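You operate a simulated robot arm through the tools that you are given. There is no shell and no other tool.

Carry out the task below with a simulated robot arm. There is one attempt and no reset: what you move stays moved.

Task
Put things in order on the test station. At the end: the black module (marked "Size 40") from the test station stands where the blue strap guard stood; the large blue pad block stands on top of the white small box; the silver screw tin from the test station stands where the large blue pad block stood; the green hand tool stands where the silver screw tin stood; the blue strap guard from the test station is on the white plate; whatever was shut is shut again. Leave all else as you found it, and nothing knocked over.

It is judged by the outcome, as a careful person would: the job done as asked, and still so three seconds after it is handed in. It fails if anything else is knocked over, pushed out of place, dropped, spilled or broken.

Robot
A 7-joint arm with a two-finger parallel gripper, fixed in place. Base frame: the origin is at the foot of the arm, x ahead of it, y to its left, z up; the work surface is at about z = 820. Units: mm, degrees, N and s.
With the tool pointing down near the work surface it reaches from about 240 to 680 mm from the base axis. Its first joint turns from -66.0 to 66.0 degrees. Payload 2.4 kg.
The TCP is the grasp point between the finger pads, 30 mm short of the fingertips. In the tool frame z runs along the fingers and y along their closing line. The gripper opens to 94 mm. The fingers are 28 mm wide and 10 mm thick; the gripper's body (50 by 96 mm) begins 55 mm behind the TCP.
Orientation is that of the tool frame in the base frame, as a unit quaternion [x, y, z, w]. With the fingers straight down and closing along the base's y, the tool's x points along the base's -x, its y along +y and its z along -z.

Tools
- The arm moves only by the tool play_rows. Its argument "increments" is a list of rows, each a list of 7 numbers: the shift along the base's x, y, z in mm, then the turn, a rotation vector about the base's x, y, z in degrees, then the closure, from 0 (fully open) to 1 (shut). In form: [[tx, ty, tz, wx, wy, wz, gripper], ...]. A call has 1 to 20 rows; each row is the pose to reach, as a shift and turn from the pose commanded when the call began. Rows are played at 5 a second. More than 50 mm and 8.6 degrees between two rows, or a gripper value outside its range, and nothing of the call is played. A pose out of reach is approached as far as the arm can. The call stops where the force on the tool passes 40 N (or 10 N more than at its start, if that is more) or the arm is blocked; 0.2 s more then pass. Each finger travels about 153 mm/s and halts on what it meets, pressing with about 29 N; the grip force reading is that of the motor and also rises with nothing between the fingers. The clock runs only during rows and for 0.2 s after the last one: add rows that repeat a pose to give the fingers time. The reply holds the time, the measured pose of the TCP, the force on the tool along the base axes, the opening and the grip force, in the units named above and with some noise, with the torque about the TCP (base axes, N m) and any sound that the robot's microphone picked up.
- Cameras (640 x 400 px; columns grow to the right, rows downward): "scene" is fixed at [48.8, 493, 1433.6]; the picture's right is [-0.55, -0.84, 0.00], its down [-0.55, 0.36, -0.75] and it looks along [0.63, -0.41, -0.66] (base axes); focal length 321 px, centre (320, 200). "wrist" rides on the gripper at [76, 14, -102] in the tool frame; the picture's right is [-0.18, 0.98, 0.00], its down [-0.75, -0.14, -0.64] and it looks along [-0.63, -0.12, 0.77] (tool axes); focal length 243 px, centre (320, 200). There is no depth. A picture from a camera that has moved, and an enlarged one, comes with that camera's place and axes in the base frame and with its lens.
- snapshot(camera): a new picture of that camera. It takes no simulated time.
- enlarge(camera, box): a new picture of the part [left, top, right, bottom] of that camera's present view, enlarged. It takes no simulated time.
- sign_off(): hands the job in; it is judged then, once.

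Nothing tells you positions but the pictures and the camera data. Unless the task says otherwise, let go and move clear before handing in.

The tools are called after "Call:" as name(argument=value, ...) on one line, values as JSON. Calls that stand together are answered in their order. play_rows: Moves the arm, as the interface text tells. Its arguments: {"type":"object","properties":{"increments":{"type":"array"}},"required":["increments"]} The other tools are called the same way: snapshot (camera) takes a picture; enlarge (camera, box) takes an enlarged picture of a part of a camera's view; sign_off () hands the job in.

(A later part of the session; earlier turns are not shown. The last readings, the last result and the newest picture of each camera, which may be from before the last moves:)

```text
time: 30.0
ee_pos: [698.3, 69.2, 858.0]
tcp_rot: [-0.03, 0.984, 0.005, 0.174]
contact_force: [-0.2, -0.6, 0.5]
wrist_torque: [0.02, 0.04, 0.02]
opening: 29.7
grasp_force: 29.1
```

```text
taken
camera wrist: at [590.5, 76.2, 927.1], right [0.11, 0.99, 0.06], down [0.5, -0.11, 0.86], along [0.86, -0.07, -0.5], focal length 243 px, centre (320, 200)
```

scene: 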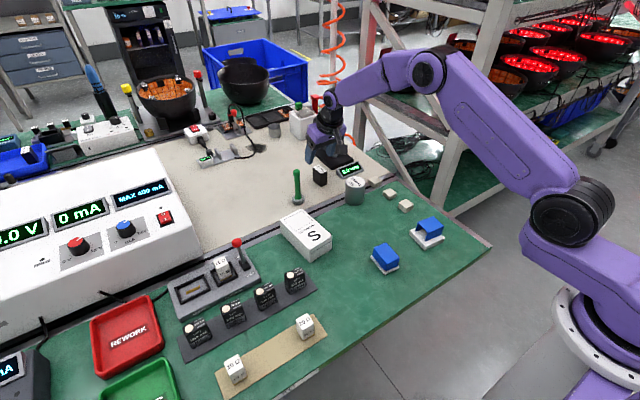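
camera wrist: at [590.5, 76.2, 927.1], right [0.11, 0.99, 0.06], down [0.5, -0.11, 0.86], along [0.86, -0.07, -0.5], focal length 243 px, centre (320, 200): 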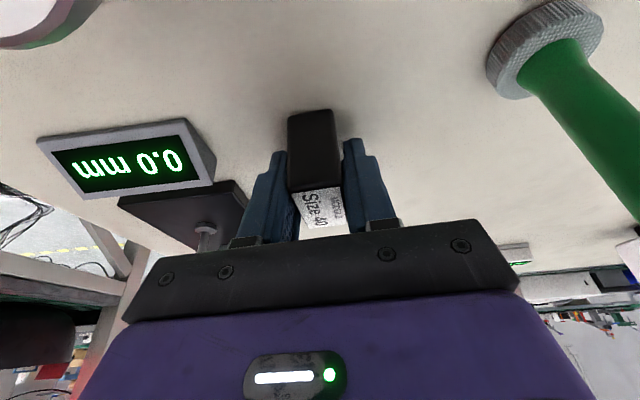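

The opening reads 29.7 mm, wider than the module looked. I'll enlarge to check the alignment before lifting.

Call:
enlarge(camera="wrist", box=[240, 90, 400, 240])

Call:
enlarge(camera="scene", box=[300, 160, 348, 205])

```text
2.67 times, centred on (320, 165) of wrist
camera zoom: at [590.5, 76.2, 927.1], right [0.11, 0.99, 0.06], down [0.5, -0.11, 0.86], along [0.86, -0.07, -0.5], focal length 647 px, centre (320, 293)
```

zoom: 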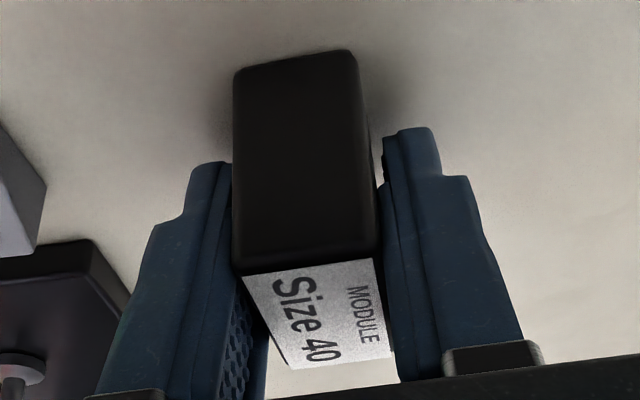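

```text
8.89 times, centred on (324, 182) of scene
camera zoom: at [48.8, 493.0, 1433.6], right [-0.55, -0.84, 0.0], down [-0.55, 0.36, -0.75], along [0.63, -0.41, -0.66], focal length 2850 px, centre (284, 356)
```

zoom: 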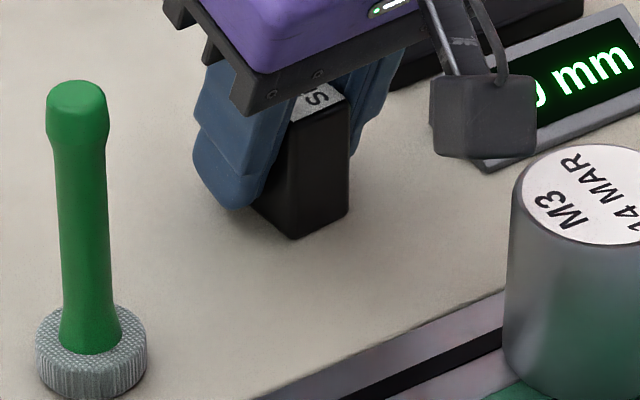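

The visible alignment is good and no jamming force appears. I'll lift a few millimetres and check that the module follows.

Call:
play_rows(increments=[[0, 0, 1, 0, 0, 0, 1], [0, 0, 2.5, 0, 0, 0, 1], [0, 0, 4, 0, 0, 0, 1], [0, 0, 6, 0, 0, 0, 1], [0, 0, 8, 0, 0, 0, 1], [0, 0, 8, 0, 0, 0, 1]])

Call:
enlarge(camera="wrist", box=[240, 90, 400, 240])

Call:
enlarge(camera="scene", box=[300, 160, 348, 205])

```text
time: 31.4
ee_pos: [698.2, 69.8, 865.7]
tcp_rot: [-0.03, 0.984, 0.006, 0.174]
contact_force: [0.8, -0.2, -0.4]
wrist_torque: [0.01, 0.02, -0.02]
opening: 29.7
grasp_force: 28.7
```

```text
2.67 times, centred on (320, 165) of wrist
camera zoom: at [590.1, 75.7, 935.7], right [0.11, 0.99, 0.06], down [0.5, -0.11, 0.86], along [0.86, -0.07, -0.5], focal length 647 px, centre (320, 293)
```

zoom: 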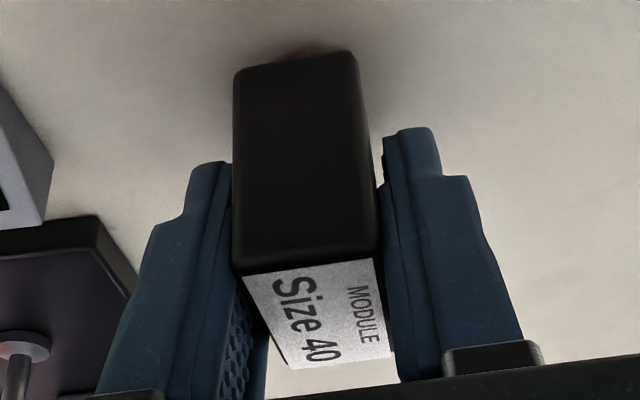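

```text
8.89 times, centred on (324, 182) of scene
camera zoom: at [48.8, 493.0, 1433.6], right [-0.55, -0.84, 0.0], down [-0.55, 0.36, -0.75], along [0.63, -0.41, -0.66], focal length 2850 px, centre (284, 356)
```

zoom: 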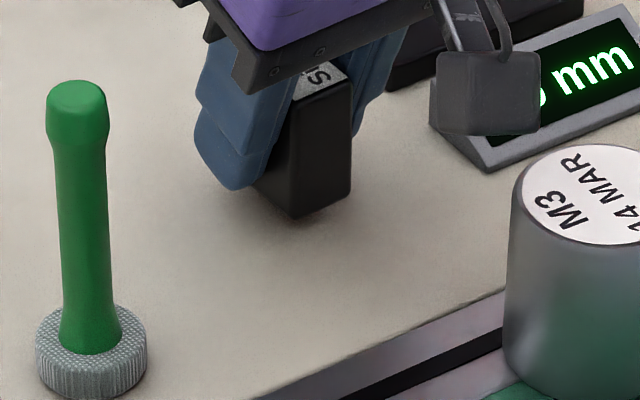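

The module lifts cleanly without slipping. I'll raise it and carry it back over the mat towards the guard's old place.

Call:
play_rows(increments=[[0, 0, 6, 0, 0, 0, 1], [0, 0, 16, 0, 0, 0, 1], [0, 0, 30, 0, 0, 0, 1], [0, 0, 46, 0, 0, 0, 1], [0, 0, 64, 0, 0, 0, 1], [0, 0, 84, 0, 0, 0, 1], [0, 0, 100, 0, 0, 0, 1], [-8, 0, 104, 0, 0, 0, 1], [-22, 0, 104, 0, 0, 0, 1], [-40, 0, 104, 0, 0, 0, 1], [-58, 4, 104, 0, 0, 0, 1], [-76, 10, 104, 0, 0, 0, 1], [-94, 18, 104, 0, 0, 0, 1], [-112, 28, 104, 0, 0, 0, 1], [-130, 40, 104, 0, 0, 0, 1], [-148, 52, 104, 0, 0, 0, 1], [-166, 64, 104, 0, 0, 0, 1], [-180, 74, 104, 0, 0, 0, 1], [-190, 80, 104, 0, 0, 0, 1], [-195, 82, 104, 0, 0, 0, 1]])

Call:
snapshot(camera="scene")

Call:
snapshot(camera="wrist")

```text
time: 35.6
ee_pos: [502.8, 149.6, 968.4]
tcp_rot: [-0.03, 0.984, 0.006, 0.173]
contact_force: [0.2, 0.2, -0.5]
wrist_torque: [-0.01, -0.01, 0.03]
opening: 29.7
grasp_force: 28.5
```

```text
taken
```

scene: 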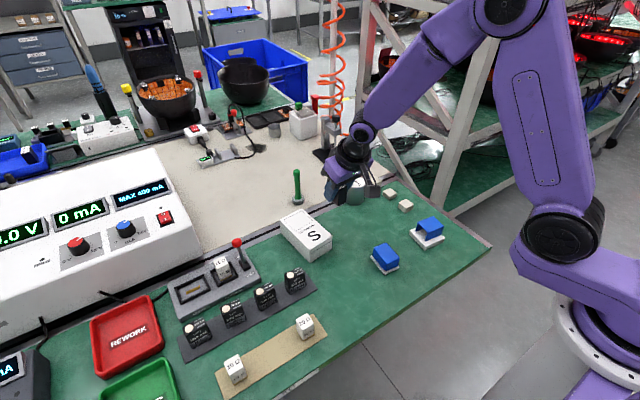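

```text
taken
camera wrist: at [394.8, 156.8, 1039.4], right [0.11, 0.99, 0.06], down [0.5, -0.11, 0.86], along [0.86, -0.07, -0.5], focal length 243 px, centre (320, 200)
```

wrist: 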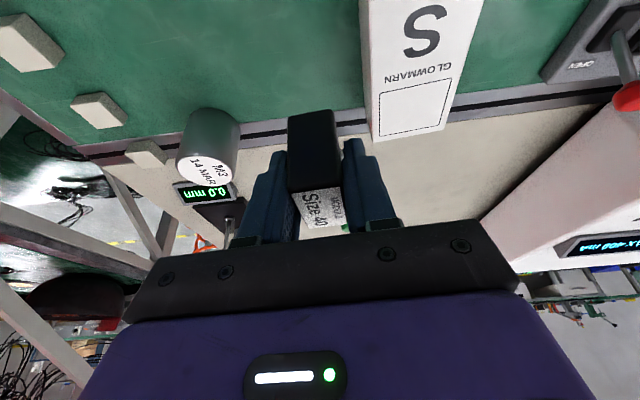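

The module is held firmly. I'll continue to above the guard's old place.

Call:
play_rows(increments=[[-5, 4, 0, 0, 0, 0, 1], [-16, 12, 0, 0, 0, -1, 1], [-30, 22, 0, 0, 0, -2, 1], [-45, 32, 0, 0, 0, -3, 1], [-60, 43, 0, 0, 0, -4, 1], [-75, 54, 0, 0, 0, -5, 1], [-90, 65, 0, 0, 0, -6, 1], [-105, 76, 0, 0, 0, -6, 1], [-120, 86, 0, 0, 0, -6, 1], [-132, 94, -4, 0, 0, -6, 1], [-140, 98, -12, 0, 0, -6, 1], [-143.2, 99.8, -22, 0, 0, -6, 1], [-143.2, 99.8, -36, 0, 0, -6, 1], [-143.2, 99.8, -50, 0, 0, -6, 1], [-143.2, 99.8, -64, 0, 0, -6, 1], [-143.2, 99.8, -72, 0, 0, -6, 1], [-143.2, 99.8, -75, 0, 0, -6, 1], [-143.2, 99.8, -75, 0, 0, -6, 1]])

Call:
snapshot(camera="wrist")

Call:
enlarge(camera="scene", box=[290, 230, 390, 310])

```text
time: 39.4
ee_pos: [358.7, 250.7, 895.7]
tcp_rot: [0.02, 0.985, -0.004, 0.174]
contact_force: [0.3, 0.0, -1.5]
wrist_torque: [0.02, 0.01, 0.0]
opening: 29.5
grasp_force: 29.1
```

```text
taken
camera wrist: at [253.3, 268.0, 965.6], right [0.22, 0.97, 0.06], down [0.48, -0.16, 0.86], along [0.85, -0.16, -0.5], focal length 243 px, centre (320, 200)
```

wrist: 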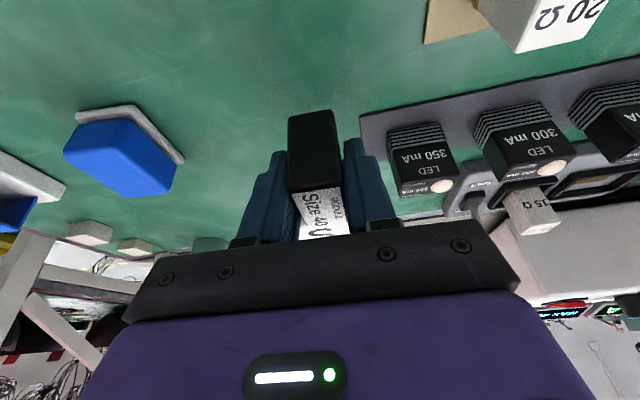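

```text
5.00 times, centred on (340, 270) of scene
camera zoom: at [48.8, 493.0, 1433.6], right [-0.55, -0.84, 0.0], down [-0.55, 0.36, -0.75], along [0.63, -0.41, -0.66], focal length 1603 px, centre (220, -150)
```

zoom: 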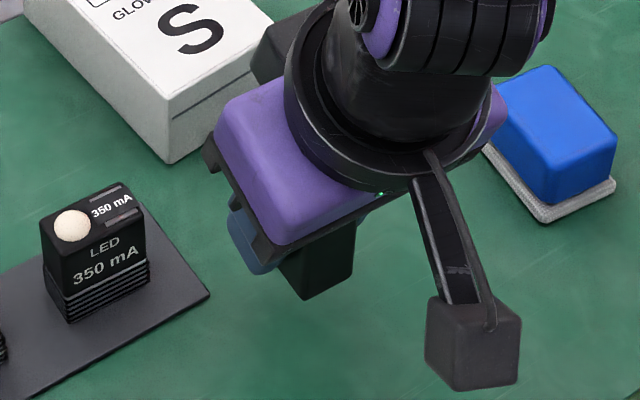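

Bottom of the module is about 38 mm above the mat. I'll lower it slowly onto the guard's old place.

Call:
play_rows(increments=[[0, 0, -8, 0, 0, 0, 1], [0, 0, -18, 0, 0, 0, 1], [0, 0, -26, 0, 0, 0, 1], [0, 0, -31, 0, 0, 0, 1], [0, 0, -34, 0, 0, 0, 1], [0, 0, -35.5, 0, 0, 0, 1], [0, 0, -36.5, 0, 0, 0, 1], [0, 0, -36.5, 0, 0, 0, 1]])

Call:
enlarge(camera="wrist", box=[240, 70, 480, 240])

Call:
enlarge(camera="scene", box=[290, 230, 390, 310])

```text
time: 41.2
ee_pos: [360.1, 251.2, 858.6]
tcp_rot: [0.022, 0.984, -0.004, 0.174]
contact_force: [-0.3, -1.1, -1.2]
wrist_torque: [-0.02, 0.01, 0.02]
opening: 29.7
grasp_force: 28.8
```

```text
2.35 times, centred on (360, 155) of wrist
camera zoom: at [253.3, 268.2, 928.1], right [0.22, 0.97, 0.06], down [0.48, -0.16, 0.86], along [0.85, -0.16, -0.5], focal length 571 px, centre (226, 306)
```

zoom: 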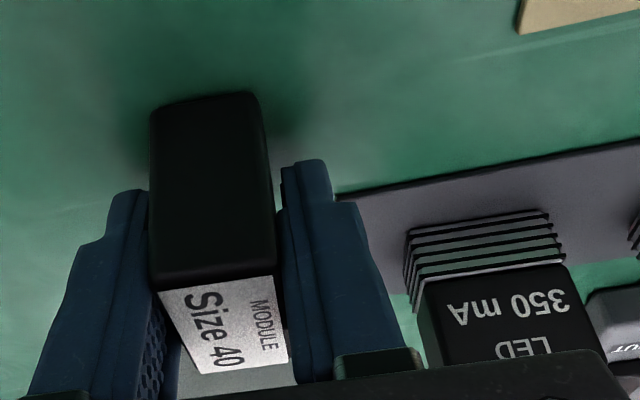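

```text
5.00 times, centred on (340, 270) of scene
camera zoom: at [48.8, 493.0, 1433.6], right [-0.55, -0.84, 0.0], down [-0.55, 0.36, -0.75], along [0.63, -0.41, -0.66], focal length 1603 px, centre (220, -150)
```

zoom: 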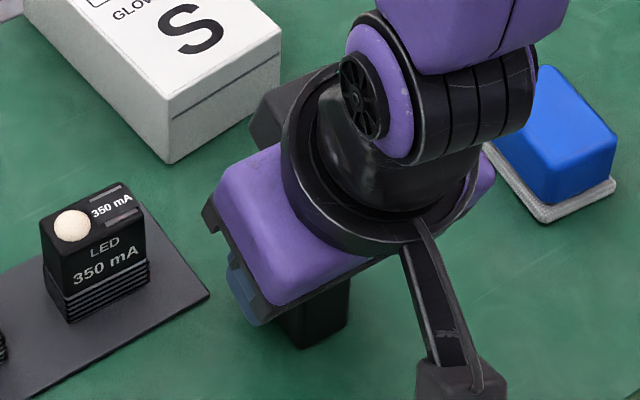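

No contact force yet, so the module hangs just above the mat. I'll lower in half-millimetre steps.

Call:
play_rows(increments=[[0, 0, -0.5, 0, 0, 0, 1], [0, 0, -1, 0, 0, 0, 1], [0, 0, -1, 0, 0, 0, 1]])

Call:
play_rows(increments=[[0, 0, -0.5, 0, 0, 0, 1], [0, 0, -1, 0, 0, 0, 1], [0, 0, -1, 0, 0, 0, 1]])

```text
time: 42.0
ee_pos: [359.5, 251.1, 857.9]
tcp_rot: [0.022, 0.985, -0.004, 0.173]
contact_force: [1.3, -0.1, -1.6]
wrist_torque: [0.0, 0.01, -0.03]
opening: 29.7
grasp_force: 28.8
```

```text
time: 42.8
ee_pos: [359.9, 250.8, 857.3]
tcp_rot: [0.021, 0.984, -0.004, 0.175]
contact_force: [-4.4, -3.4, 21.9]
wrist_torque: [-0.05, 0.09, 0.02]
opening: 29.7
grasp_force: 28.9
```

Contact is made. I'll relieve most of the pressure and then open slowly to about 50 mm.

Call:
play_rows(increments=[[0, 0, 0.5, 0, 0, 0, 1], [0, 0, 0.9, 0, 0, 0, 1], [0, 0, 0.9, 0, 0, 0, 1], [0, 0, 0.9, 0, 0, 0, 0.7], [0, 0, 0.9, 0, 0, 0, 0.66], [0, 0, 0.9, 0, 0, 0, 0.62], [0, 0, 0.9, 0, 0, 0, 0.56], [0, 0, 0.9, 0, 0, 0, 0.48], [0, 0, 0.9, 0, 0, 0, 0.48]])

Call:
enlarge(camera="wrist", box=[220, 70, 460, 240])

```text
time: 44.8
ee_pos: [359.5, 250.3, 857.3]
tcp_rot: [0.022, 0.985, -0.003, 0.174]
contact_force: [-0.8, -0.3, 0.3]
wrist_torque: [-0.01, -0.02, 0.03]
opening: 48.9
grasp_force: 0.1
```

```text
2.35 times, centred on (340, 155) of wrist
camera zoom: at [252.9, 268.2, 926.8], right [0.22, 0.97, 0.06], down [0.48, -0.16, 0.86], along [0.85, -0.16, -0.5], focal length 571 px, centre (273, 306)
```

zoom: 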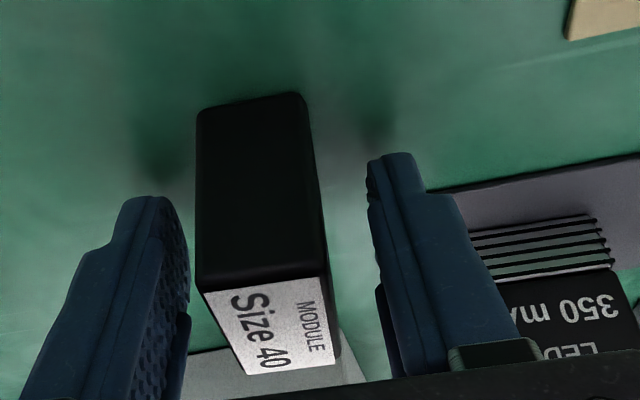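

The module stands at the guard's old place, centred near (360, 250). I'll rise straight up, straighten the tool above the pad block, and test what the opening reads when closed on nothing.

Call:
play_rows(increments=[[0, 0, 10, 0, 0, 0, 0.48], [0, 0, 30, 0, 0, 0, 0.48], [0, 0, 60, 0, 0, 0, 0.48], [0, 0, 95, 0, 0, 0, 0.48], [0, -15, 120, 0.4, 5, -1, 0.48], [0, -35, 130, 0.8, 11, -2, 0.6], [0, -60, 130, 1.2, 16, -3, 0.8], [0, -85, 130, 1.48, 20, -3.5, 1], [0, -110, 130, 1.48, 20, -3.5, 1], [0, -130, 130, 1.48, 20, -3.5, 1], [0, -141, 130, 1.48, 20, -3.5, 1], [0, -141, 130, 1.48, 20, -3.5, 1]])

Call:
snapshot(camera="wrist")

Call:
snapshot(camera="scene")

```text
time: 47.4
ee_pos: [358.7, 109.3, 989.1]
tcp_rot: [0.052, 0.999, 0.0, -0.002]
contact_force: [-0.1, 0.4, -0.8]
wrist_torque: [-0.01, 0.0, -0.01]
opening: 0.1
grasp_force: 28.6
```

```text
taken
camera wrist: at [284.8, 129.6, 1090.0], right [0.29, 0.96, 0.0], down [0.74, -0.22, 0.64], along [0.61, -0.18, -0.77], focal length 243 px, centre (320, 200)
```

wrist: 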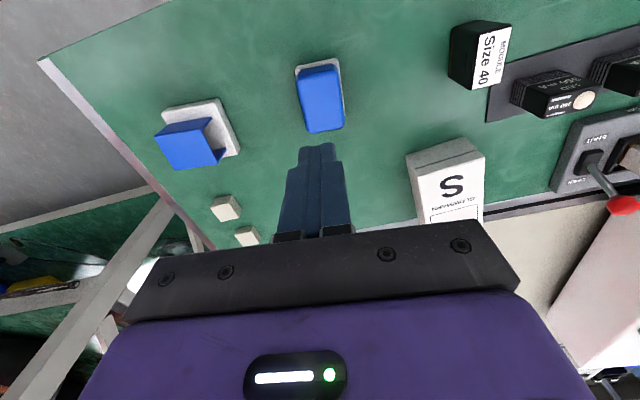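

```text
taken
```

scene: 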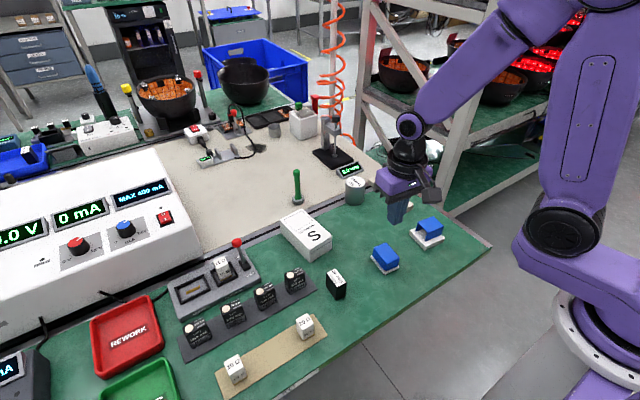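

Call:
enlarge(camera="wrist", box=[270, 50, 370, 240])

Call:
enlarge(camera="scene", box=[320, 255, 360, 305])

```text
2.11 times, centred on (320, 145) of wrist
camera zoom: at [284.8, 129.6, 1090.0], right [0.29, 0.96, 0.0], down [0.74, -0.22, 0.64], along [0.61, -0.18, -0.77], focal length 511 px, centre (320, 316)
```

zoom: 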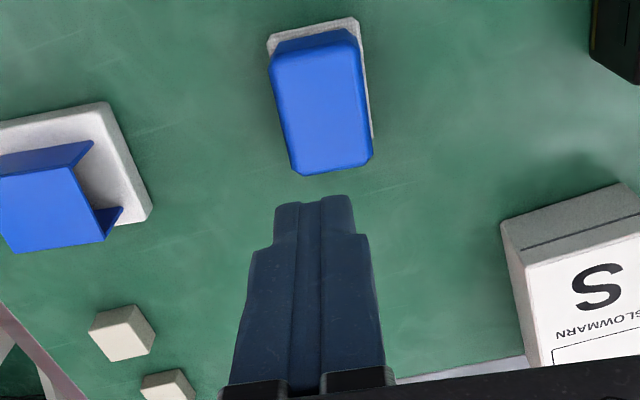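

```text
8.00 times, centred on (340, 280) of scene
camera zoom: at [48.8, 493.0, 1433.6], right [-0.55, -0.84, 0.0], down [-0.55, 0.36, -0.75], along [0.63, -0.41, -0.66], focal length 2565 px, centre (160, -440)
```

zoom: 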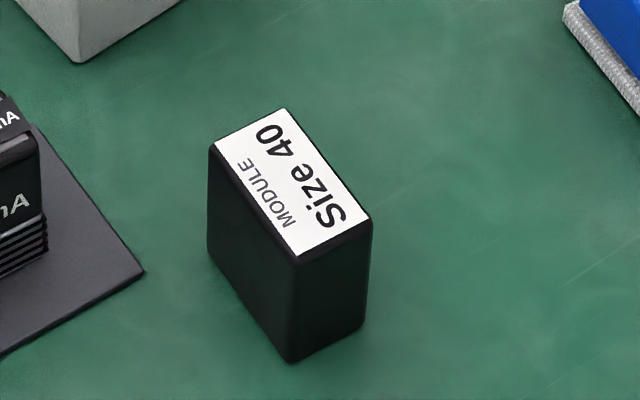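

The module stands well. The pad block is near (363, 108) with its top near z 851. I'll open, line up over it and descend with the tips kept just above the felt base.

Call:
play_rows(increments=[[2, -1, -5, 0, 0, 0, 0.5], [4, -2.3, -20, 0, 0, 0, 0.2], [4, -2.3, -38, 0, 0, 0, 0.1], [4, -2.3, -56, 0, 0, 0, 0.1], [4, -2.3, -74, 0, 0, 0, 0.1], [4, -2.3, -92, 0, 0, 0, 0.1], [4, -2.3, -108, 0, 0, 0, 0.1], [4, -2.3, -118, 0, 0, 0, 0.1], [4, -2.3, -125, 0, 0, 0, 0.1], [4, -2.3, -129, 0, 0, 0, 0.1], [4, -2.3, -129, 0, 0, 0, 0.1]])

Call:
snapshot(camera="wrist")

Call:
enlarge(camera="scene", box=[345, 215, 425, 285])

```text
time: 49.8
ee_pos: [362.1, 107.3, 858.4]
tcp_rot: [0.052, 0.999, 0.0, 0.0]
contact_force: [-0.2, -0.8, -1.2]
wrist_torque: [0.02, -0.02, 0.02]
opening: 84.7
grasp_force: 0.0
```

```text
taken
camera wrist: at [288.7, 128.4, 960.1], right [0.29, 0.96, 0.0], down [0.73, -0.22, 0.64], along [0.61, -0.18, -0.77], focal length 243 px, centre (320, 200)
```

wrist: 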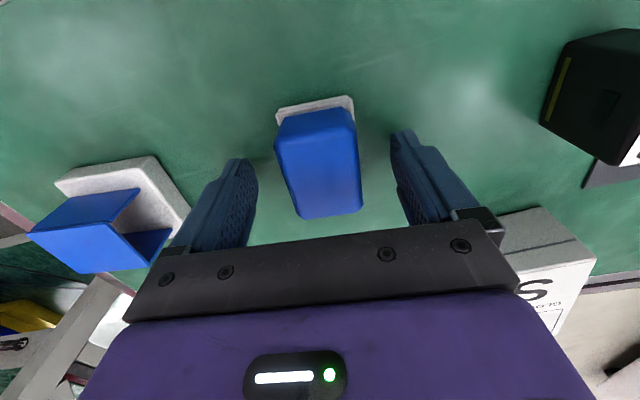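

```text
5.71 times, centred on (385, 250) of scene
camera zoom: at [48.8, 493.0, 1433.6], right [-0.55, -0.84, 0.0], down [-0.55, 0.36, -0.75], along [0.63, -0.41, -0.66], focal length 1832 px, centre (-51, -86)
```

zoom: 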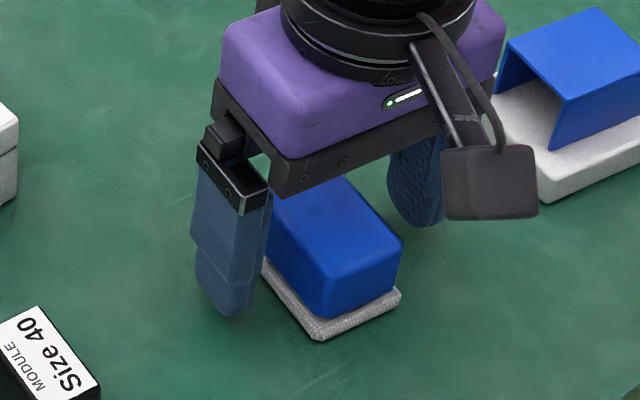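

The block is centred between the fingers and the tips are above the felt. I'll close slowly.

Call:
play_rows(increments=[[0, 0, 0, 0, 0, 0, 0.3], [0, 0, 0, 0, 0, 0, 0.44], [0, 0, 0, 0, 0, 0, 0.5], [0, 0, 0, 0, 0, 0, 0.54], [0, 0, 0, 0, 0, 0, 0.57], [0, 0, 0, 0, 0, 0, 0.59], [0, 0, 0, 0, 0, 0, 0.61], [0, 0, 0, 0, 0, 0, 0.63], [0, 0, 0, 0, 0, 0, 0.7], [0, 0, 0, 0, 0, 0, 1], [0, 0, 0, 0, 0, 0, 1]])

Call:
enlarge(camera="wrist", box=[230, 80, 410, 240])

```text
time: 52.2
ee_pos: [363.2, 107.6, 858.2]
tcp_rot: [0.052, 0.999, 0.0, 0.0]
contact_force: [0.0, -0.2, 0.3]
wrist_torque: [-0.07, -0.01, 0.01]
opening: 43.6
grasp_force: 29.3
```

```text
2.50 times, centred on (320, 160) of wrist
camera zoom: at [288.6, 128.3, 960.2], right [0.29, 0.96, 0.0], down [0.74, -0.22, 0.64], along [0.61, -0.18, -0.77], focal length 606 px, centre (320, 300)
```

zoom: 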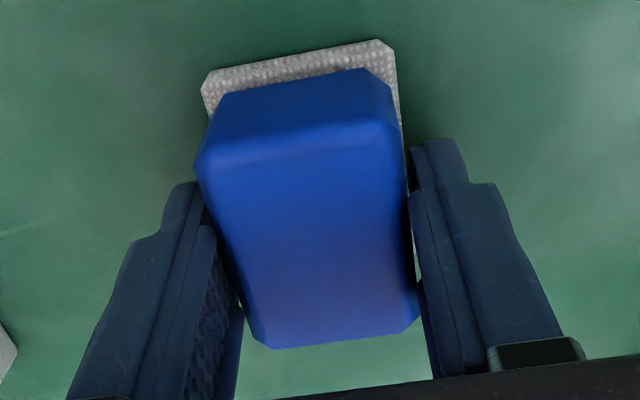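

The fingers stopped at 43.6 mm with no jamming force. I'll lift a little and check for slip.

Call:
play_rows(increments=[[0, 0, 1, 0, 0, 0, 1], [0, 0, 2.5, 0, 0, 0, 1], [0, 0, 4, 0, 0, 0, 1], [0, 0, 6, 0, 0, 0, 1], [0, 0, 8, 0, 0, 0, 1], [0, 0, 10, 0, 0, 0, 1], [0, 0, 10, 0, 0, 0, 1]])

Call:
enlarge(camera="wrist", box=[230, 80, 410, 240])

Call:
enlarge(camera="scene", box=[345, 215, 425, 285])

```text
time: 53.8
ee_pos: [362.4, 106.6, 868.5]
tcp_rot: [0.052, 0.999, 0.0, -0.001]
contact_force: [0.1, 0.5, -0.1]
wrist_torque: [0.05, -0.01, -0.01]
opening: 43.6
grasp_force: 28.9
```

```text
2.50 times, centred on (320, 160) of wrist
camera zoom: at [288.7, 128.5, 970.2], right [0.29, 0.96, 0.0], down [0.74, -0.22, 0.64], along [0.61, -0.18, -0.77], focal length 606 px, centre (320, 300)
```

zoom: 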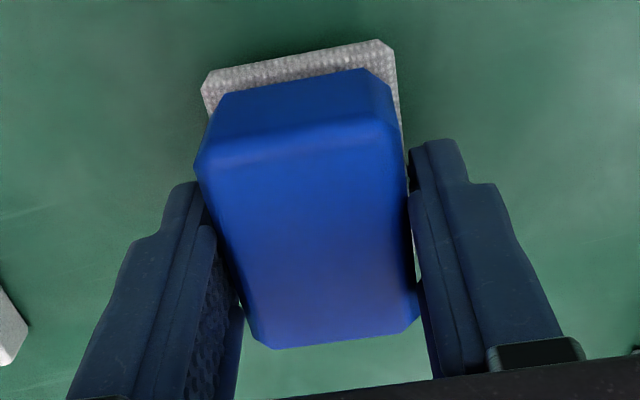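

```text
5.71 times, centred on (385, 250) of scene
camera zoom: at [48.8, 493.0, 1433.6], right [-0.55, -0.84, 0.0], down [-0.55, 0.36, -0.75], along [0.63, -0.41, -0.66], focal length 1832 px, centre (-51, -86)
```

zoom: 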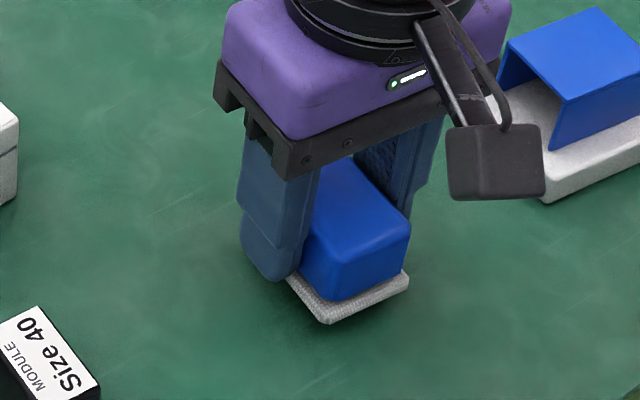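

The block rises with the fingers, felt included. I'll raise it and carry it to above the S box, centred near (522, 227) with its top near z 866.

Call:
play_rows(increments=[[0, 0, 8, 0, 0, 0, 1], [0, 0, 20, 0, 0, 0, 1], [0, 0, 36, 0, 0, 0, 1], [0, 0, 54, 0, 0, 0, 1], [0, 0, 72, 0, 0, 0, 1], [5, 4, 86, 0, 0, 1, 1], [15, 11, 91, 0, 0, 2, 1], [29, 22, 91, 0, 0, 3, 1], [44, 33, 91, 0, 0, 4, 1], [59, 44, 91, 0, 0, 5, 1], [74, 55, 91, 0, 0, 6, 1], [89, 66, 91, 0, 0, 7, 1], [104, 78, 91, 0, 0, 8, 1], [119, 89, 91, 0, 0, 9, 1], [133, 100, 91, 0, 0, 10, 1], [145, 109, 91, 0, 0, 10, 1], [154, 115, 91, 0, 0, 10, 1], [159.5, 119.5, 91, 0, 0, 10, 1], [159.5, 119.5, 91, 0, 0, 10, 1]])

Call:
snapshot(camera="wrist")

Call:
enlarge(camera="scene", box=[250, 150, 400, 270])

```text
time: 57.8
ee_pos: [522.4, 227.2, 958.8]
tcp_rot: [-0.035, 0.999, -0.001, -0.001]
contact_force: [0.1, 0.0, -0.6]
wrist_torque: [0.0, 0.0, 0.01]
opening: 43.7
grasp_force: 29.1
```

```text
taken
camera wrist: at [445.2, 234.1, 1060.7], right [0.12, 0.99, 0.0], down [0.76, -0.09, 0.64], along [0.64, -0.07, -0.77], focal length 243 px, centre (320, 200)
```

wrist: 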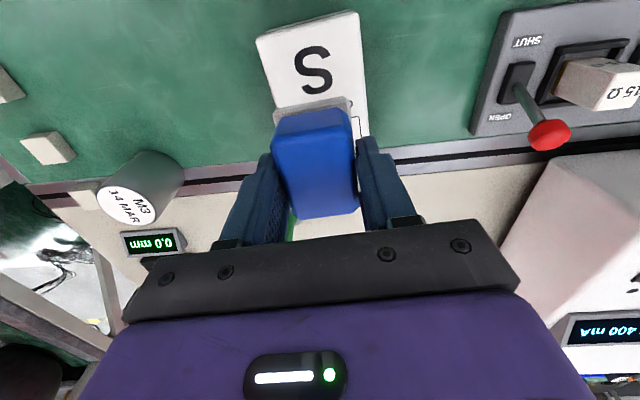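

```text
3.33 times, centred on (325, 210) of scene
camera zoom: at [48.8, 493.0, 1433.6], right [-0.55, -0.84, 0.0], down [-0.55, 0.36, -0.75], along [0.63, -0.41, -0.66], focal length 1069 px, centre (303, 167)
```

zoom: 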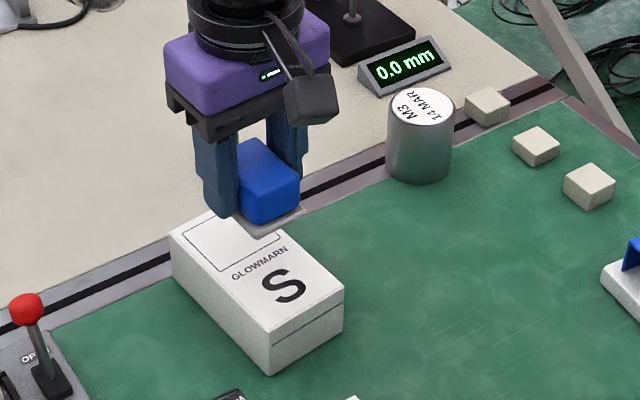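

The block is centred over the S box. I'll descend most of the way and then creep to contact.

Call:
play_rows(increments=[[0, 0, -8, 0, 0, 0, 1], [0, 0, -18, 0, 0, 0, 1], [0, 0, -28, 0, 0, 0, 1], [0, 0, -38, 0, 0, 0, 1], [0, 0, -44, 0, 0, 0, 1], [0, 0, -48, 0, 0, 0, 1], [0, 0, -50, 0, 0, 0, 1], [0, 0, -50, 0, 0, 0, 1]])

Call:
enlarge(camera="scene", box=[270, 170, 350, 270])

Call:
snapshot(camera="wrist")

```text
time: 59.6
ee_pos: [522.6, 226.9, 909.4]
tcp_rot: [-0.035, 0.999, 0.0, 0.0]
contact_force: [-0.3, -0.1, -1.4]
wrist_torque: [0.0, -0.03, -0.02]
opening: 43.7
grasp_force: 29.4
```

```text
4.00 times, centred on (310, 220) of scene
camera zoom: at [48.8, 493.0, 1433.6], right [-0.55, -0.84, 0.0], down [-0.55, 0.36, -0.75], along [0.63, -0.41, -0.66], focal length 1283 px, centre (360, 120)
```

zoom: 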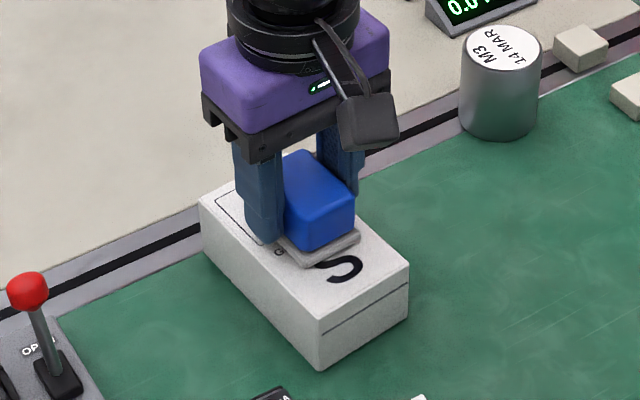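

```text
taken
camera wrist: at [445.2, 234.7, 1011.0], right [0.12, 0.99, 0.0], down [0.76, -0.09, 0.64], along [0.64, -0.07, -0.77], focal length 243 px, centre (320, 200)
```

wrist: 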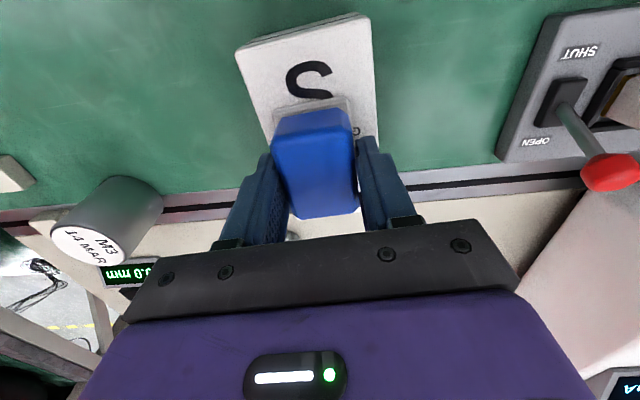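

Only a few millimetres remain. I'll step down slowly until the force shows contact.

Call:
play_rows(increments=[[0, 0, -1, 0, 0, 0, 1], [0, 0, -2, 0, 0, 0, 1], [0, 0, -2, 0, 0, 0, 1]])

Call:
play_rows(increments=[[0, 0, -0.7, 0, 0, 0, 1], [0, 0, -1.4, 0, 0, 0, 1], [0, 0, -1.4, 0, 0, 0, 1]])

```text
time: 60.4
ee_pos: [522.2, 227.3, 908.2]
tcp_rot: [-0.035, 0.999, 0.0, 0.0]
contact_force: [-1.5, -1.7, 6.3]
wrist_torque: [-0.16, 0.11, -0.05]
opening: 43.8
grasp_force: 29.4
```

```text
time: 61.2
ee_pos: [523.1, 228.9, 906.6]
tcp_rot: [-0.034, 0.999, 0.001, 0.001]
contact_force: [-7.8, -1.3, 32.3]
wrist_torque: [-0.09, 0.38, 0.01]
opening: 43.7
grasp_force: 28.9
```

Contact at about z 908. I'll relieve the pressure and open gently.

Call:
play_rows(increments=[[0, 0, 0.6, 0, 0, 0, 1], [0, 0, 1.2, 0, 0, 0, 1], [0, 0, 1.2, 0, 0, 0, 1], [0, 0, 1.2, 0, 0, 0, 0.55], [0, 0, 1.2, 0, 0, 0, 0.52], [0, 0, 1.2, 0, 0, 0, 0.48], [0, 0, 1.2, 0, 0, 0, 0.42], [0, 0, 1.2, 0, 0, 0, 0.34], [0, 0, 1.2, 0, 0, 0, 0.25], [0, 0, 1.2, 0, 0, 0, 0.25]])

Call:
snapshot(camera="wrist")

Call:
enlarge(camera="scene", box=[270, 170, 350, 270])

```text
time: 63.4
ee_pos: [522.5, 226.8, 908.9]
tcp_rot: [-0.036, 0.999, 0.0, 0.0]
contact_force: [-0.8, -0.1, -0.1]
wrist_torque: [-0.03, 0.03, -0.05]
opening: 70.3
grasp_force: 0.1
```

```text
taken
camera wrist: at [445.8, 234.6, 1009.5], right [0.12, 0.99, 0.0], down [0.76, -0.09, 0.64], along [0.64, -0.07, -0.77], focal length 243 px, centre (320, 200)
```

wrist: 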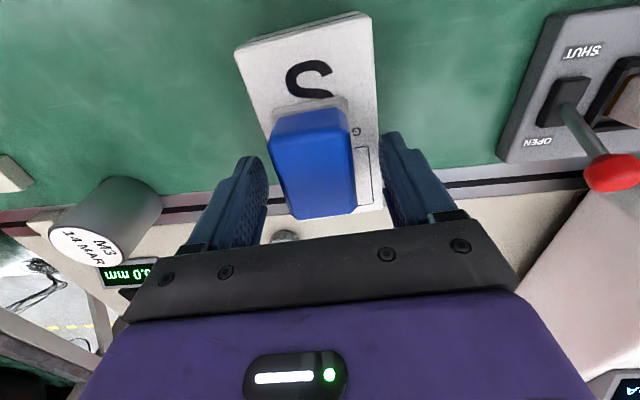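

```text
4.00 times, centred on (310, 220) of scene
camera zoom: at [48.8, 493.0, 1433.6], right [-0.55, -0.84, 0.0], down [-0.55, 0.36, -0.75], along [0.63, -0.41, -0.66], focal length 1283 px, centre (360, 120)
```

zoom: 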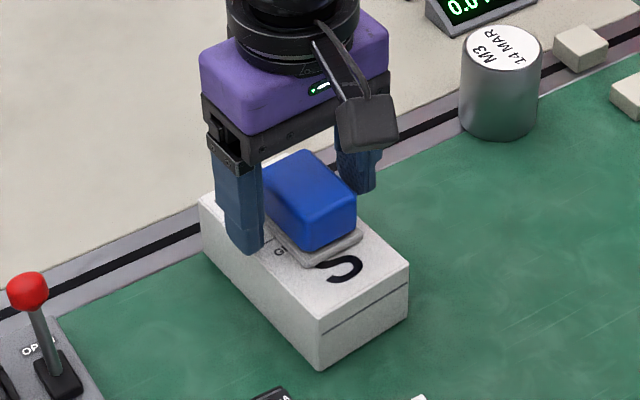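

The pad block rests on the S box. I'll rise clear, check it, and move to above the silver tin near (580, 27).

Call:
play_rows(increments=[[0, 0, 12, 0, 0, 0, 0.25], [0, 0, 35, 0, 0, 0, 0.2], [0, 0, 60, 0, 0, 0, 0.1], [2, -8, 78, 0, 0, 0, 0], [6, -22, 80, 0, 0, -1, 0], [11, -39, 80, 0, 0, -2, 0], [16, -57, 80, 0, 0, -3, 0], [21, -75, 80, 0, 0, -4, 0], [27, -93, 80, 0, 0, -4, 0], [32, -111, 80, 0, 0, -4, 0], [37, -129, 80, 0, 0, -4, 0], [42, -147, 80, 0, 0, -4, 0], [48, -165, 80, 0, 0, -4, 0], [53, -181, 80, 0, 0, -4, 0], [56, -193, 80, 0, 0, -4, 0], [57.5, -200, 80, 0, 0, -4, 0], [57.5, -200, 80, 0, 0, -4, 0]])

Call:
snapshot(camera="wrist")

Call:
enlarge(camera="scene", box=[260, 160, 360, 270])

```text
time: 67.0
ee_pos: [581.2, 26.2, 986.8]
tcp_rot: [0.0, 1.0, 0.0, -0.001]
contact_force: [-0.5, 0.4, 0.6]
wrist_torque: [0.01, -0.01, 0.01]
opening: 93.9
grasp_force: 0.1
```

```text
taken
camera wrist: at [503.7, 39.1, 1088.5], right [0.18, 0.98, 0.0], down [0.75, -0.14, 0.64], along [0.63, -0.12, -0.77], focal length 243 px, centre (320, 200)
```

wrist: 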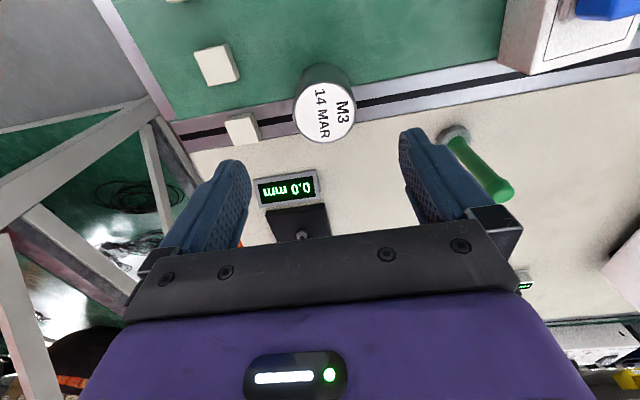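

```text
3.64 times, centred on (310, 215) of scene
camera zoom: at [48.8, 493.0, 1433.6], right [-0.55, -0.84, 0.0], down [-0.55, 0.36, -0.75], along [0.63, -0.41, -0.66], focal length 1166 px, centre (356, 146)
```

zoom: 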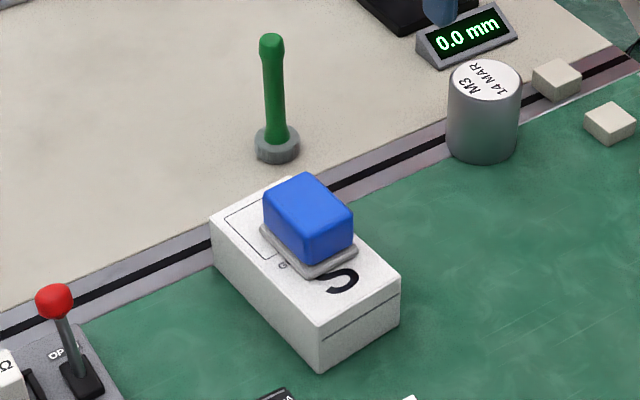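

The pad block stands squarely on the S box. Now I'll enlarge the tin to fix its centre.

Call:
enlarge(camera="wrist", box=[240, 40, 420, 180])

Call:
enlarge(camera="scene", box=[330, 165, 380, 215])

Call:
enlarge(camera="wrist", box=[400, 100, 540, 220])

```text
2.86 times, centred on (330, 110) of wrist
camera zoom: at [503.7, 39.1, 1088.5], right [0.18, 0.98, 0.0], down [0.75, -0.14, 0.64], along [0.63, -0.12, -0.77], focal length 693 px, centre (291, 457)
```

zoom: 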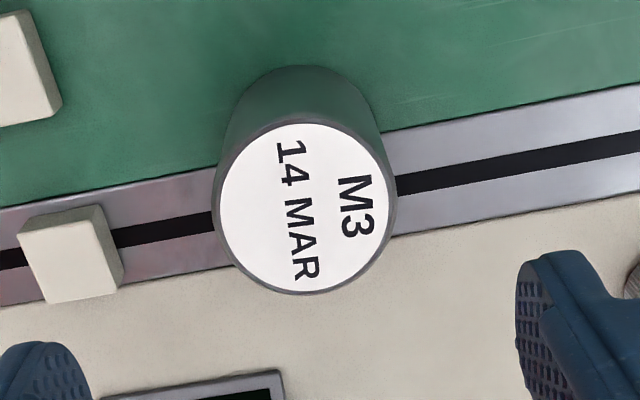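

```text
8.00 times, centred on (355, 190) of scene
camera zoom: at [48.8, 493.0, 1433.6], right [-0.55, -0.84, 0.0], down [-0.55, 0.36, -0.75], along [0.63, -0.41, -0.66], focal length 2565 px, centre (40, 280)
```

zoom: 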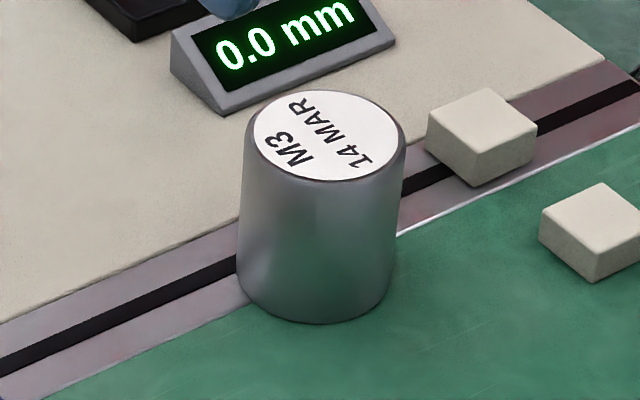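

```text
3.33 times, centred on (470, 160) of wrist
camera zoom: at [503.7, 39.1, 1088.5], right [0.18, 0.98, 0.0], down [0.75, -0.14, 0.64], along [0.63, -0.12, -0.77], focal length 809 px, centre (-180, 333)
```

zoom: 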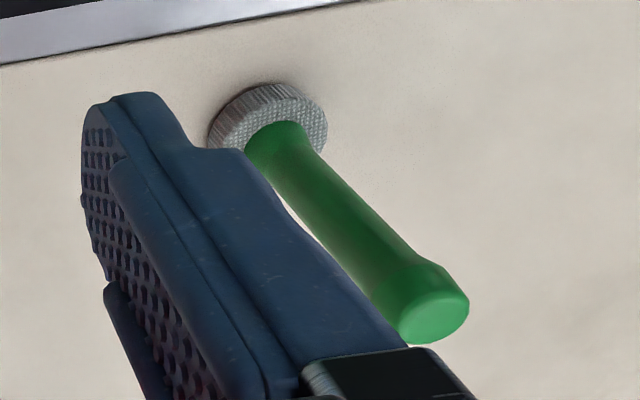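

The tin is about 55 mm wide and 63 mm tall, centred near (579.5, 29.5). I'll descend around it and close slowly.

Call:
play_rows(increments=[[-0.5, 2.5, -12, 0, 0, 0, 0], [-0.5, 2.5, -30, 0, 0, 0, 0], [-0.5, 2.5, -48, 0, 0, 0, 0], [-0.5, 2.5, -66, 0, 0, 0, 0], [-0.5, 2.5, -84, 0, 0, 0, 0], [-0.5, 2.5, -102, 0, 0, 0, 0], [-0.5, 2.5, -116, 0, 0, 0, 0], [-0.5, 2.5, -126, 0, 0, 0, 0], [-0.5, 2.5, -132, 0, 0, 0, 0], [-0.5, 2.5, -132, 0, 0, 0, 0]])

Call:
snapshot(camera="wrist")

Call:
enlarge(camera="scene", box=[310, 145, 400, 225])

```text
time: 69.2
ee_pos: [579.6, 28.2, 854.8]
tcp_rot: [0.0, 1.0, 0.0, 0.0]
contact_force: [-0.2, -0.4, 0.0]
wrist_torque: [-0.01, 0.0, 0.01]
opening: 94.1
grasp_force: 0.0
```

```text
taken
camera wrist: at [503.5, 42.5, 956.4], right [0.18, 0.98, 0.0], down [0.75, -0.14, 0.64], along [0.63, -0.12, -0.77], focal length 243 px, centre (320, 200)
```

wrist: 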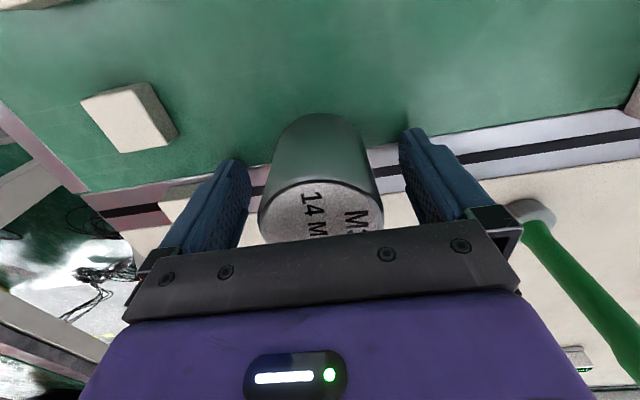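

```text
5.00 times, centred on (355, 185) of scene
camera zoom: at [48.8, 493.0, 1433.6], right [-0.55, -0.84, 0.0], down [-0.55, 0.36, -0.75], along [0.63, -0.41, -0.66], focal length 1603 px, centre (145, 275)
```

zoom: 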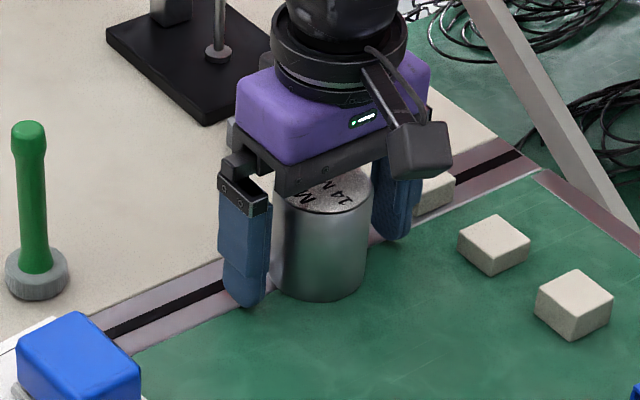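

The tin is centred between the fingers. I'll close slowly.

Call:
play_rows(increments=[[0, 0, 0, 0, 0, 0, 0.15], [0, 0, 0, 0, 0, 0, 0.24], [0, 0, 0, 0, 0, 0, 0.3], [0, 0, 0, 0, 0, 0, 0.33], [0, 0, 0, 0, 0, 0, 0.35], [0, 0, 0, 0, 0, 0, 0.37], [0, 0, 0, 0, 0, 0, 0.39], [0, 0, 0, 0, 0, 0, 0.41], [0, 0, 0, 0, 0, 0, 0.44], [0, 0, 0, 0, 0, 0, 0.6], [0, 0, 0, 0, 0, 0, 1], [0, 0, 0, 0, 0, 0, 1]])

Call:
snapshot(camera="wrist")

```text
time: 71.8
ee_pos: [579.8, 30.1, 854.4]
tcp_rot: [0.0, 1.0, 0.0, 0.0]
contact_force: [0.8, 0.9, 0.7]
wrist_torque: [0.06, -0.02, 0.0]
opening: 55.7
grasp_force: 29.1
```

```text
taken
camera wrist: at [503.4, 42.7, 956.6], right [0.18, 0.98, 0.0], down [0.75, -0.14, 0.64], along [0.63, -0.12, -0.77], focal length 243 px, centre (320, 200)
```

wrist: 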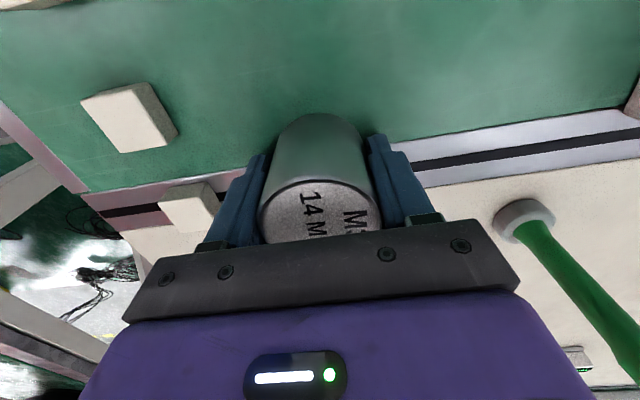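

The tin is gripped at 55.7 mm without being moved, so its place is about (580, 29.5). I'll lift a little and check.

Call:
play_rows(increments=[[0, 0, 1, 0, 0, 0, 1], [0, 0, 3, 0, 0, 0, 1], [0, 0, 6, 0, 0, 0, 1], [0, 0, 9, 0, 0, 0, 1], [0, 0, 12, 0, 0, 0, 1], [0, 0, 12, 0, 0, 0, 1]])

Call:
snapshot(camera="wrist")

Call:
enlarge(camera="scene", box=[310, 145, 400, 225])

```text
time: 73.2
ee_pos: [580.2, 30.6, 867.2]
tcp_rot: [0.001, 1.0, 0.001, -0.001]
contact_force: [-0.5, 0.0, -3.1]
wrist_torque: [0.02, 0.02, 0.02]
opening: 55.7
grasp_force: 29.1
```

```text
taken
camera wrist: at [503.7, 43.4, 968.8], right [0.18, 0.98, 0.0], down [0.75, -0.14, 0.64], along [0.63, -0.12, -0.77], focal length 243 px, centre (320, 200)
```

wrist: 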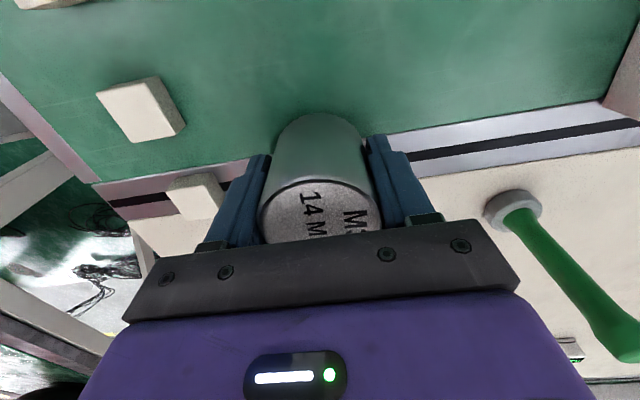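

```text
5.00 times, centred on (355, 185) of scene
camera zoom: at [48.8, 493.0, 1433.6], right [-0.55, -0.84, 0.0], down [-0.55, 0.36, -0.75], along [0.63, -0.41, -0.66], focal length 1603 px, centre (145, 275)
```

zoom: 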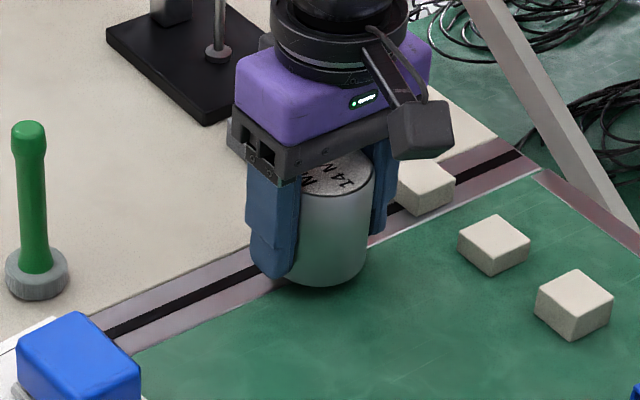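

The tin is firmly held. I'll carry it to the pad block's old place near (362.5, 108).

Call:
play_rows(increments=[[0, 0, 8, 0, 0, 0, 1], [0, 0, 20, 0, 0, 0, 1], [0, 0, 35, 0, 0, 0, 1], [0, 0, 48, 0, 0, 0, 1], [-4, 1.5, 57, 0, 0, 0, 1], [-12, 4, 60, 0, 0, 0, 1], [-25, 9, 60, 0, 0, 0, 1], [-42, 15, 60, 0, 0, 0, 1], [-59, 21, 60, 0, 0, 0, 1], [-77, 28, 60, 0, 0, 0, 1], [-95, 34, 60, 0, 0, 0, 1], [-113, 41, 60, 0, 0, 0, 1], [-131, 47, 60, 0, 0, 0, 1], [-149, 54, 60, 0, 0, 0, 1], [-167, 60, 60, 0, 0, 0, 1], [-184, 67, 60, 0, 0, 0, 1], [-199, 72, 60, 0, 0, 0, 1], [-210, 76, 60, 0, 0, 0, 1], [-217, 78.5, 60, 0, 0, 0, 1], [-217, 78.5, 60, 0, 0, 0, 1]])

Call:
snapshot(camera="wrist")

Call:
snapshot(camera="scene")

```text
time: 77.4
ee_pos: [363.3, 108.8, 926.6]
tcp_rot: [0.0, 1.0, 0.0, -0.001]
contact_force: [0.9, 0.7, -2.2]
wrist_torque: [0.0, -0.02, 0.0]
opening: 55.8
grasp_force: 29.5
```

```text
taken
camera wrist: at [286.2, 121.5, 1029.1], right [0.18, 0.98, 0.0], down [0.75, -0.14, 0.64], along [0.63, -0.12, -0.77], focal length 243 px, centre (320, 200)
```

wrist: 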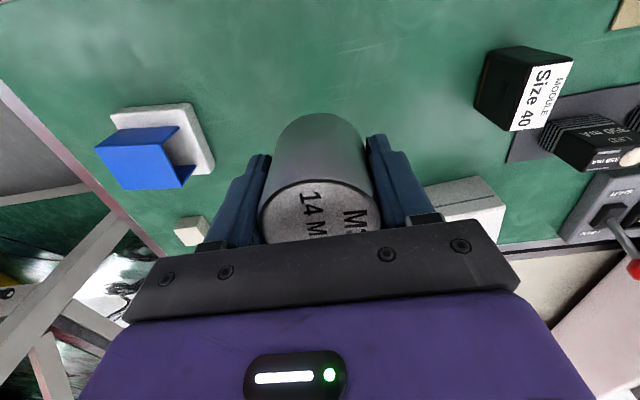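

```text
taken
```

scene: 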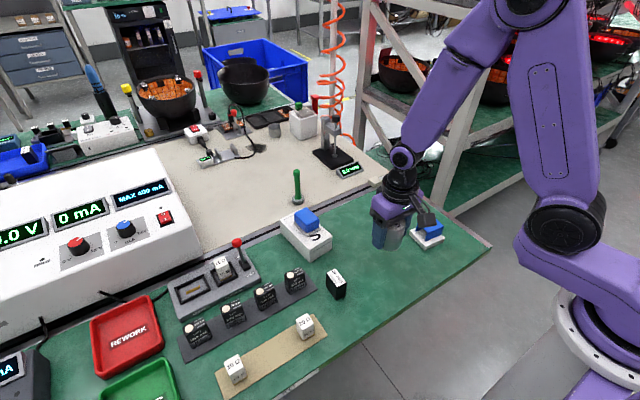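

The tin is above the target spot. I'll lower it, then creep to contact.

Call:
play_rows(increments=[[0, 0, -8, 0, 0, 0, 1], [0, 0, -20, 0, 0, 0, 1], [0, 0, -34, 0, 0, 0, 1], [0, 0, -48, 0, 0, 0, 1], [0, 0, -58, 0, 0, 0, 1], [0, 0, -65, 0, 0, 0, 1], [0, 0, -69, 0, 0, 0, 1], [0, 0, -70, 0, 0, 0, 1], [0, 0, -70, 0, 0, 0, 1]])

Call:
play_rows(increments=[[0, 0, -0.7, 0, 0, 0, 1], [0, 0, -1.4, 0, 0, 0, 1], [0, 0, -1.4, 0, 0, 0, 1]])

```text
time: 79.4
ee_pos: [362.8, 106.3, 857.0]
tcp_rot: [0.0, 1.0, 0.001, 0.0]
contact_force: [-0.1, -0.1, -2.5]
wrist_torque: [0.0, 0.01, -0.01]
opening: 55.8
grasp_force: 29.0
```

```text
time: 80.2
ee_pos: [362.2, 108.0, 854.3]
tcp_rot: [0.0, 1.0, 0.0, 0.0]
contact_force: [0.0, 0.0, -3.1]
wrist_torque: [-0.01, 0.0, 0.0]
opening: 55.8
grasp_force: 29.0
```

Still no contact. I'll keep creeping down.

Call:
play_rows(increments=[[0, 0, -0.6, 0, 0, 0, 1], [0, 0, -1, 0, 0, 0, 1], [0, 0, -1, 0, 0, 0, 1]])

Call:
play_rows(increments=[[0, 0, -0.6, 0, 0, 0, 1], [0, 0, -1, 0, 0, 0, 1], [0, 0, -1, 0, 0, 0, 1]])

```text
time: 81.0
ee_pos: [361.3, 107.4, 855.1]
tcp_rot: [0.001, 1.0, 0.0, -0.001]
contact_force: [-3.0, 2.1, 18.4]
wrist_torque: [0.09, 0.12, 0.01]
opening: 55.8
grasp_force: 29.4
```

```text
time: 81.8
ee_pos: [362.1, 109.3, 853.8]
tcp_rot: [0.0, 1.0, 0.0, 0.0]
contact_force: [-4.4, 6.7, 20.8]
wrist_torque: [0.24, 0.1, -0.01]
opening: 56.1
grasp_force: 28.4
```

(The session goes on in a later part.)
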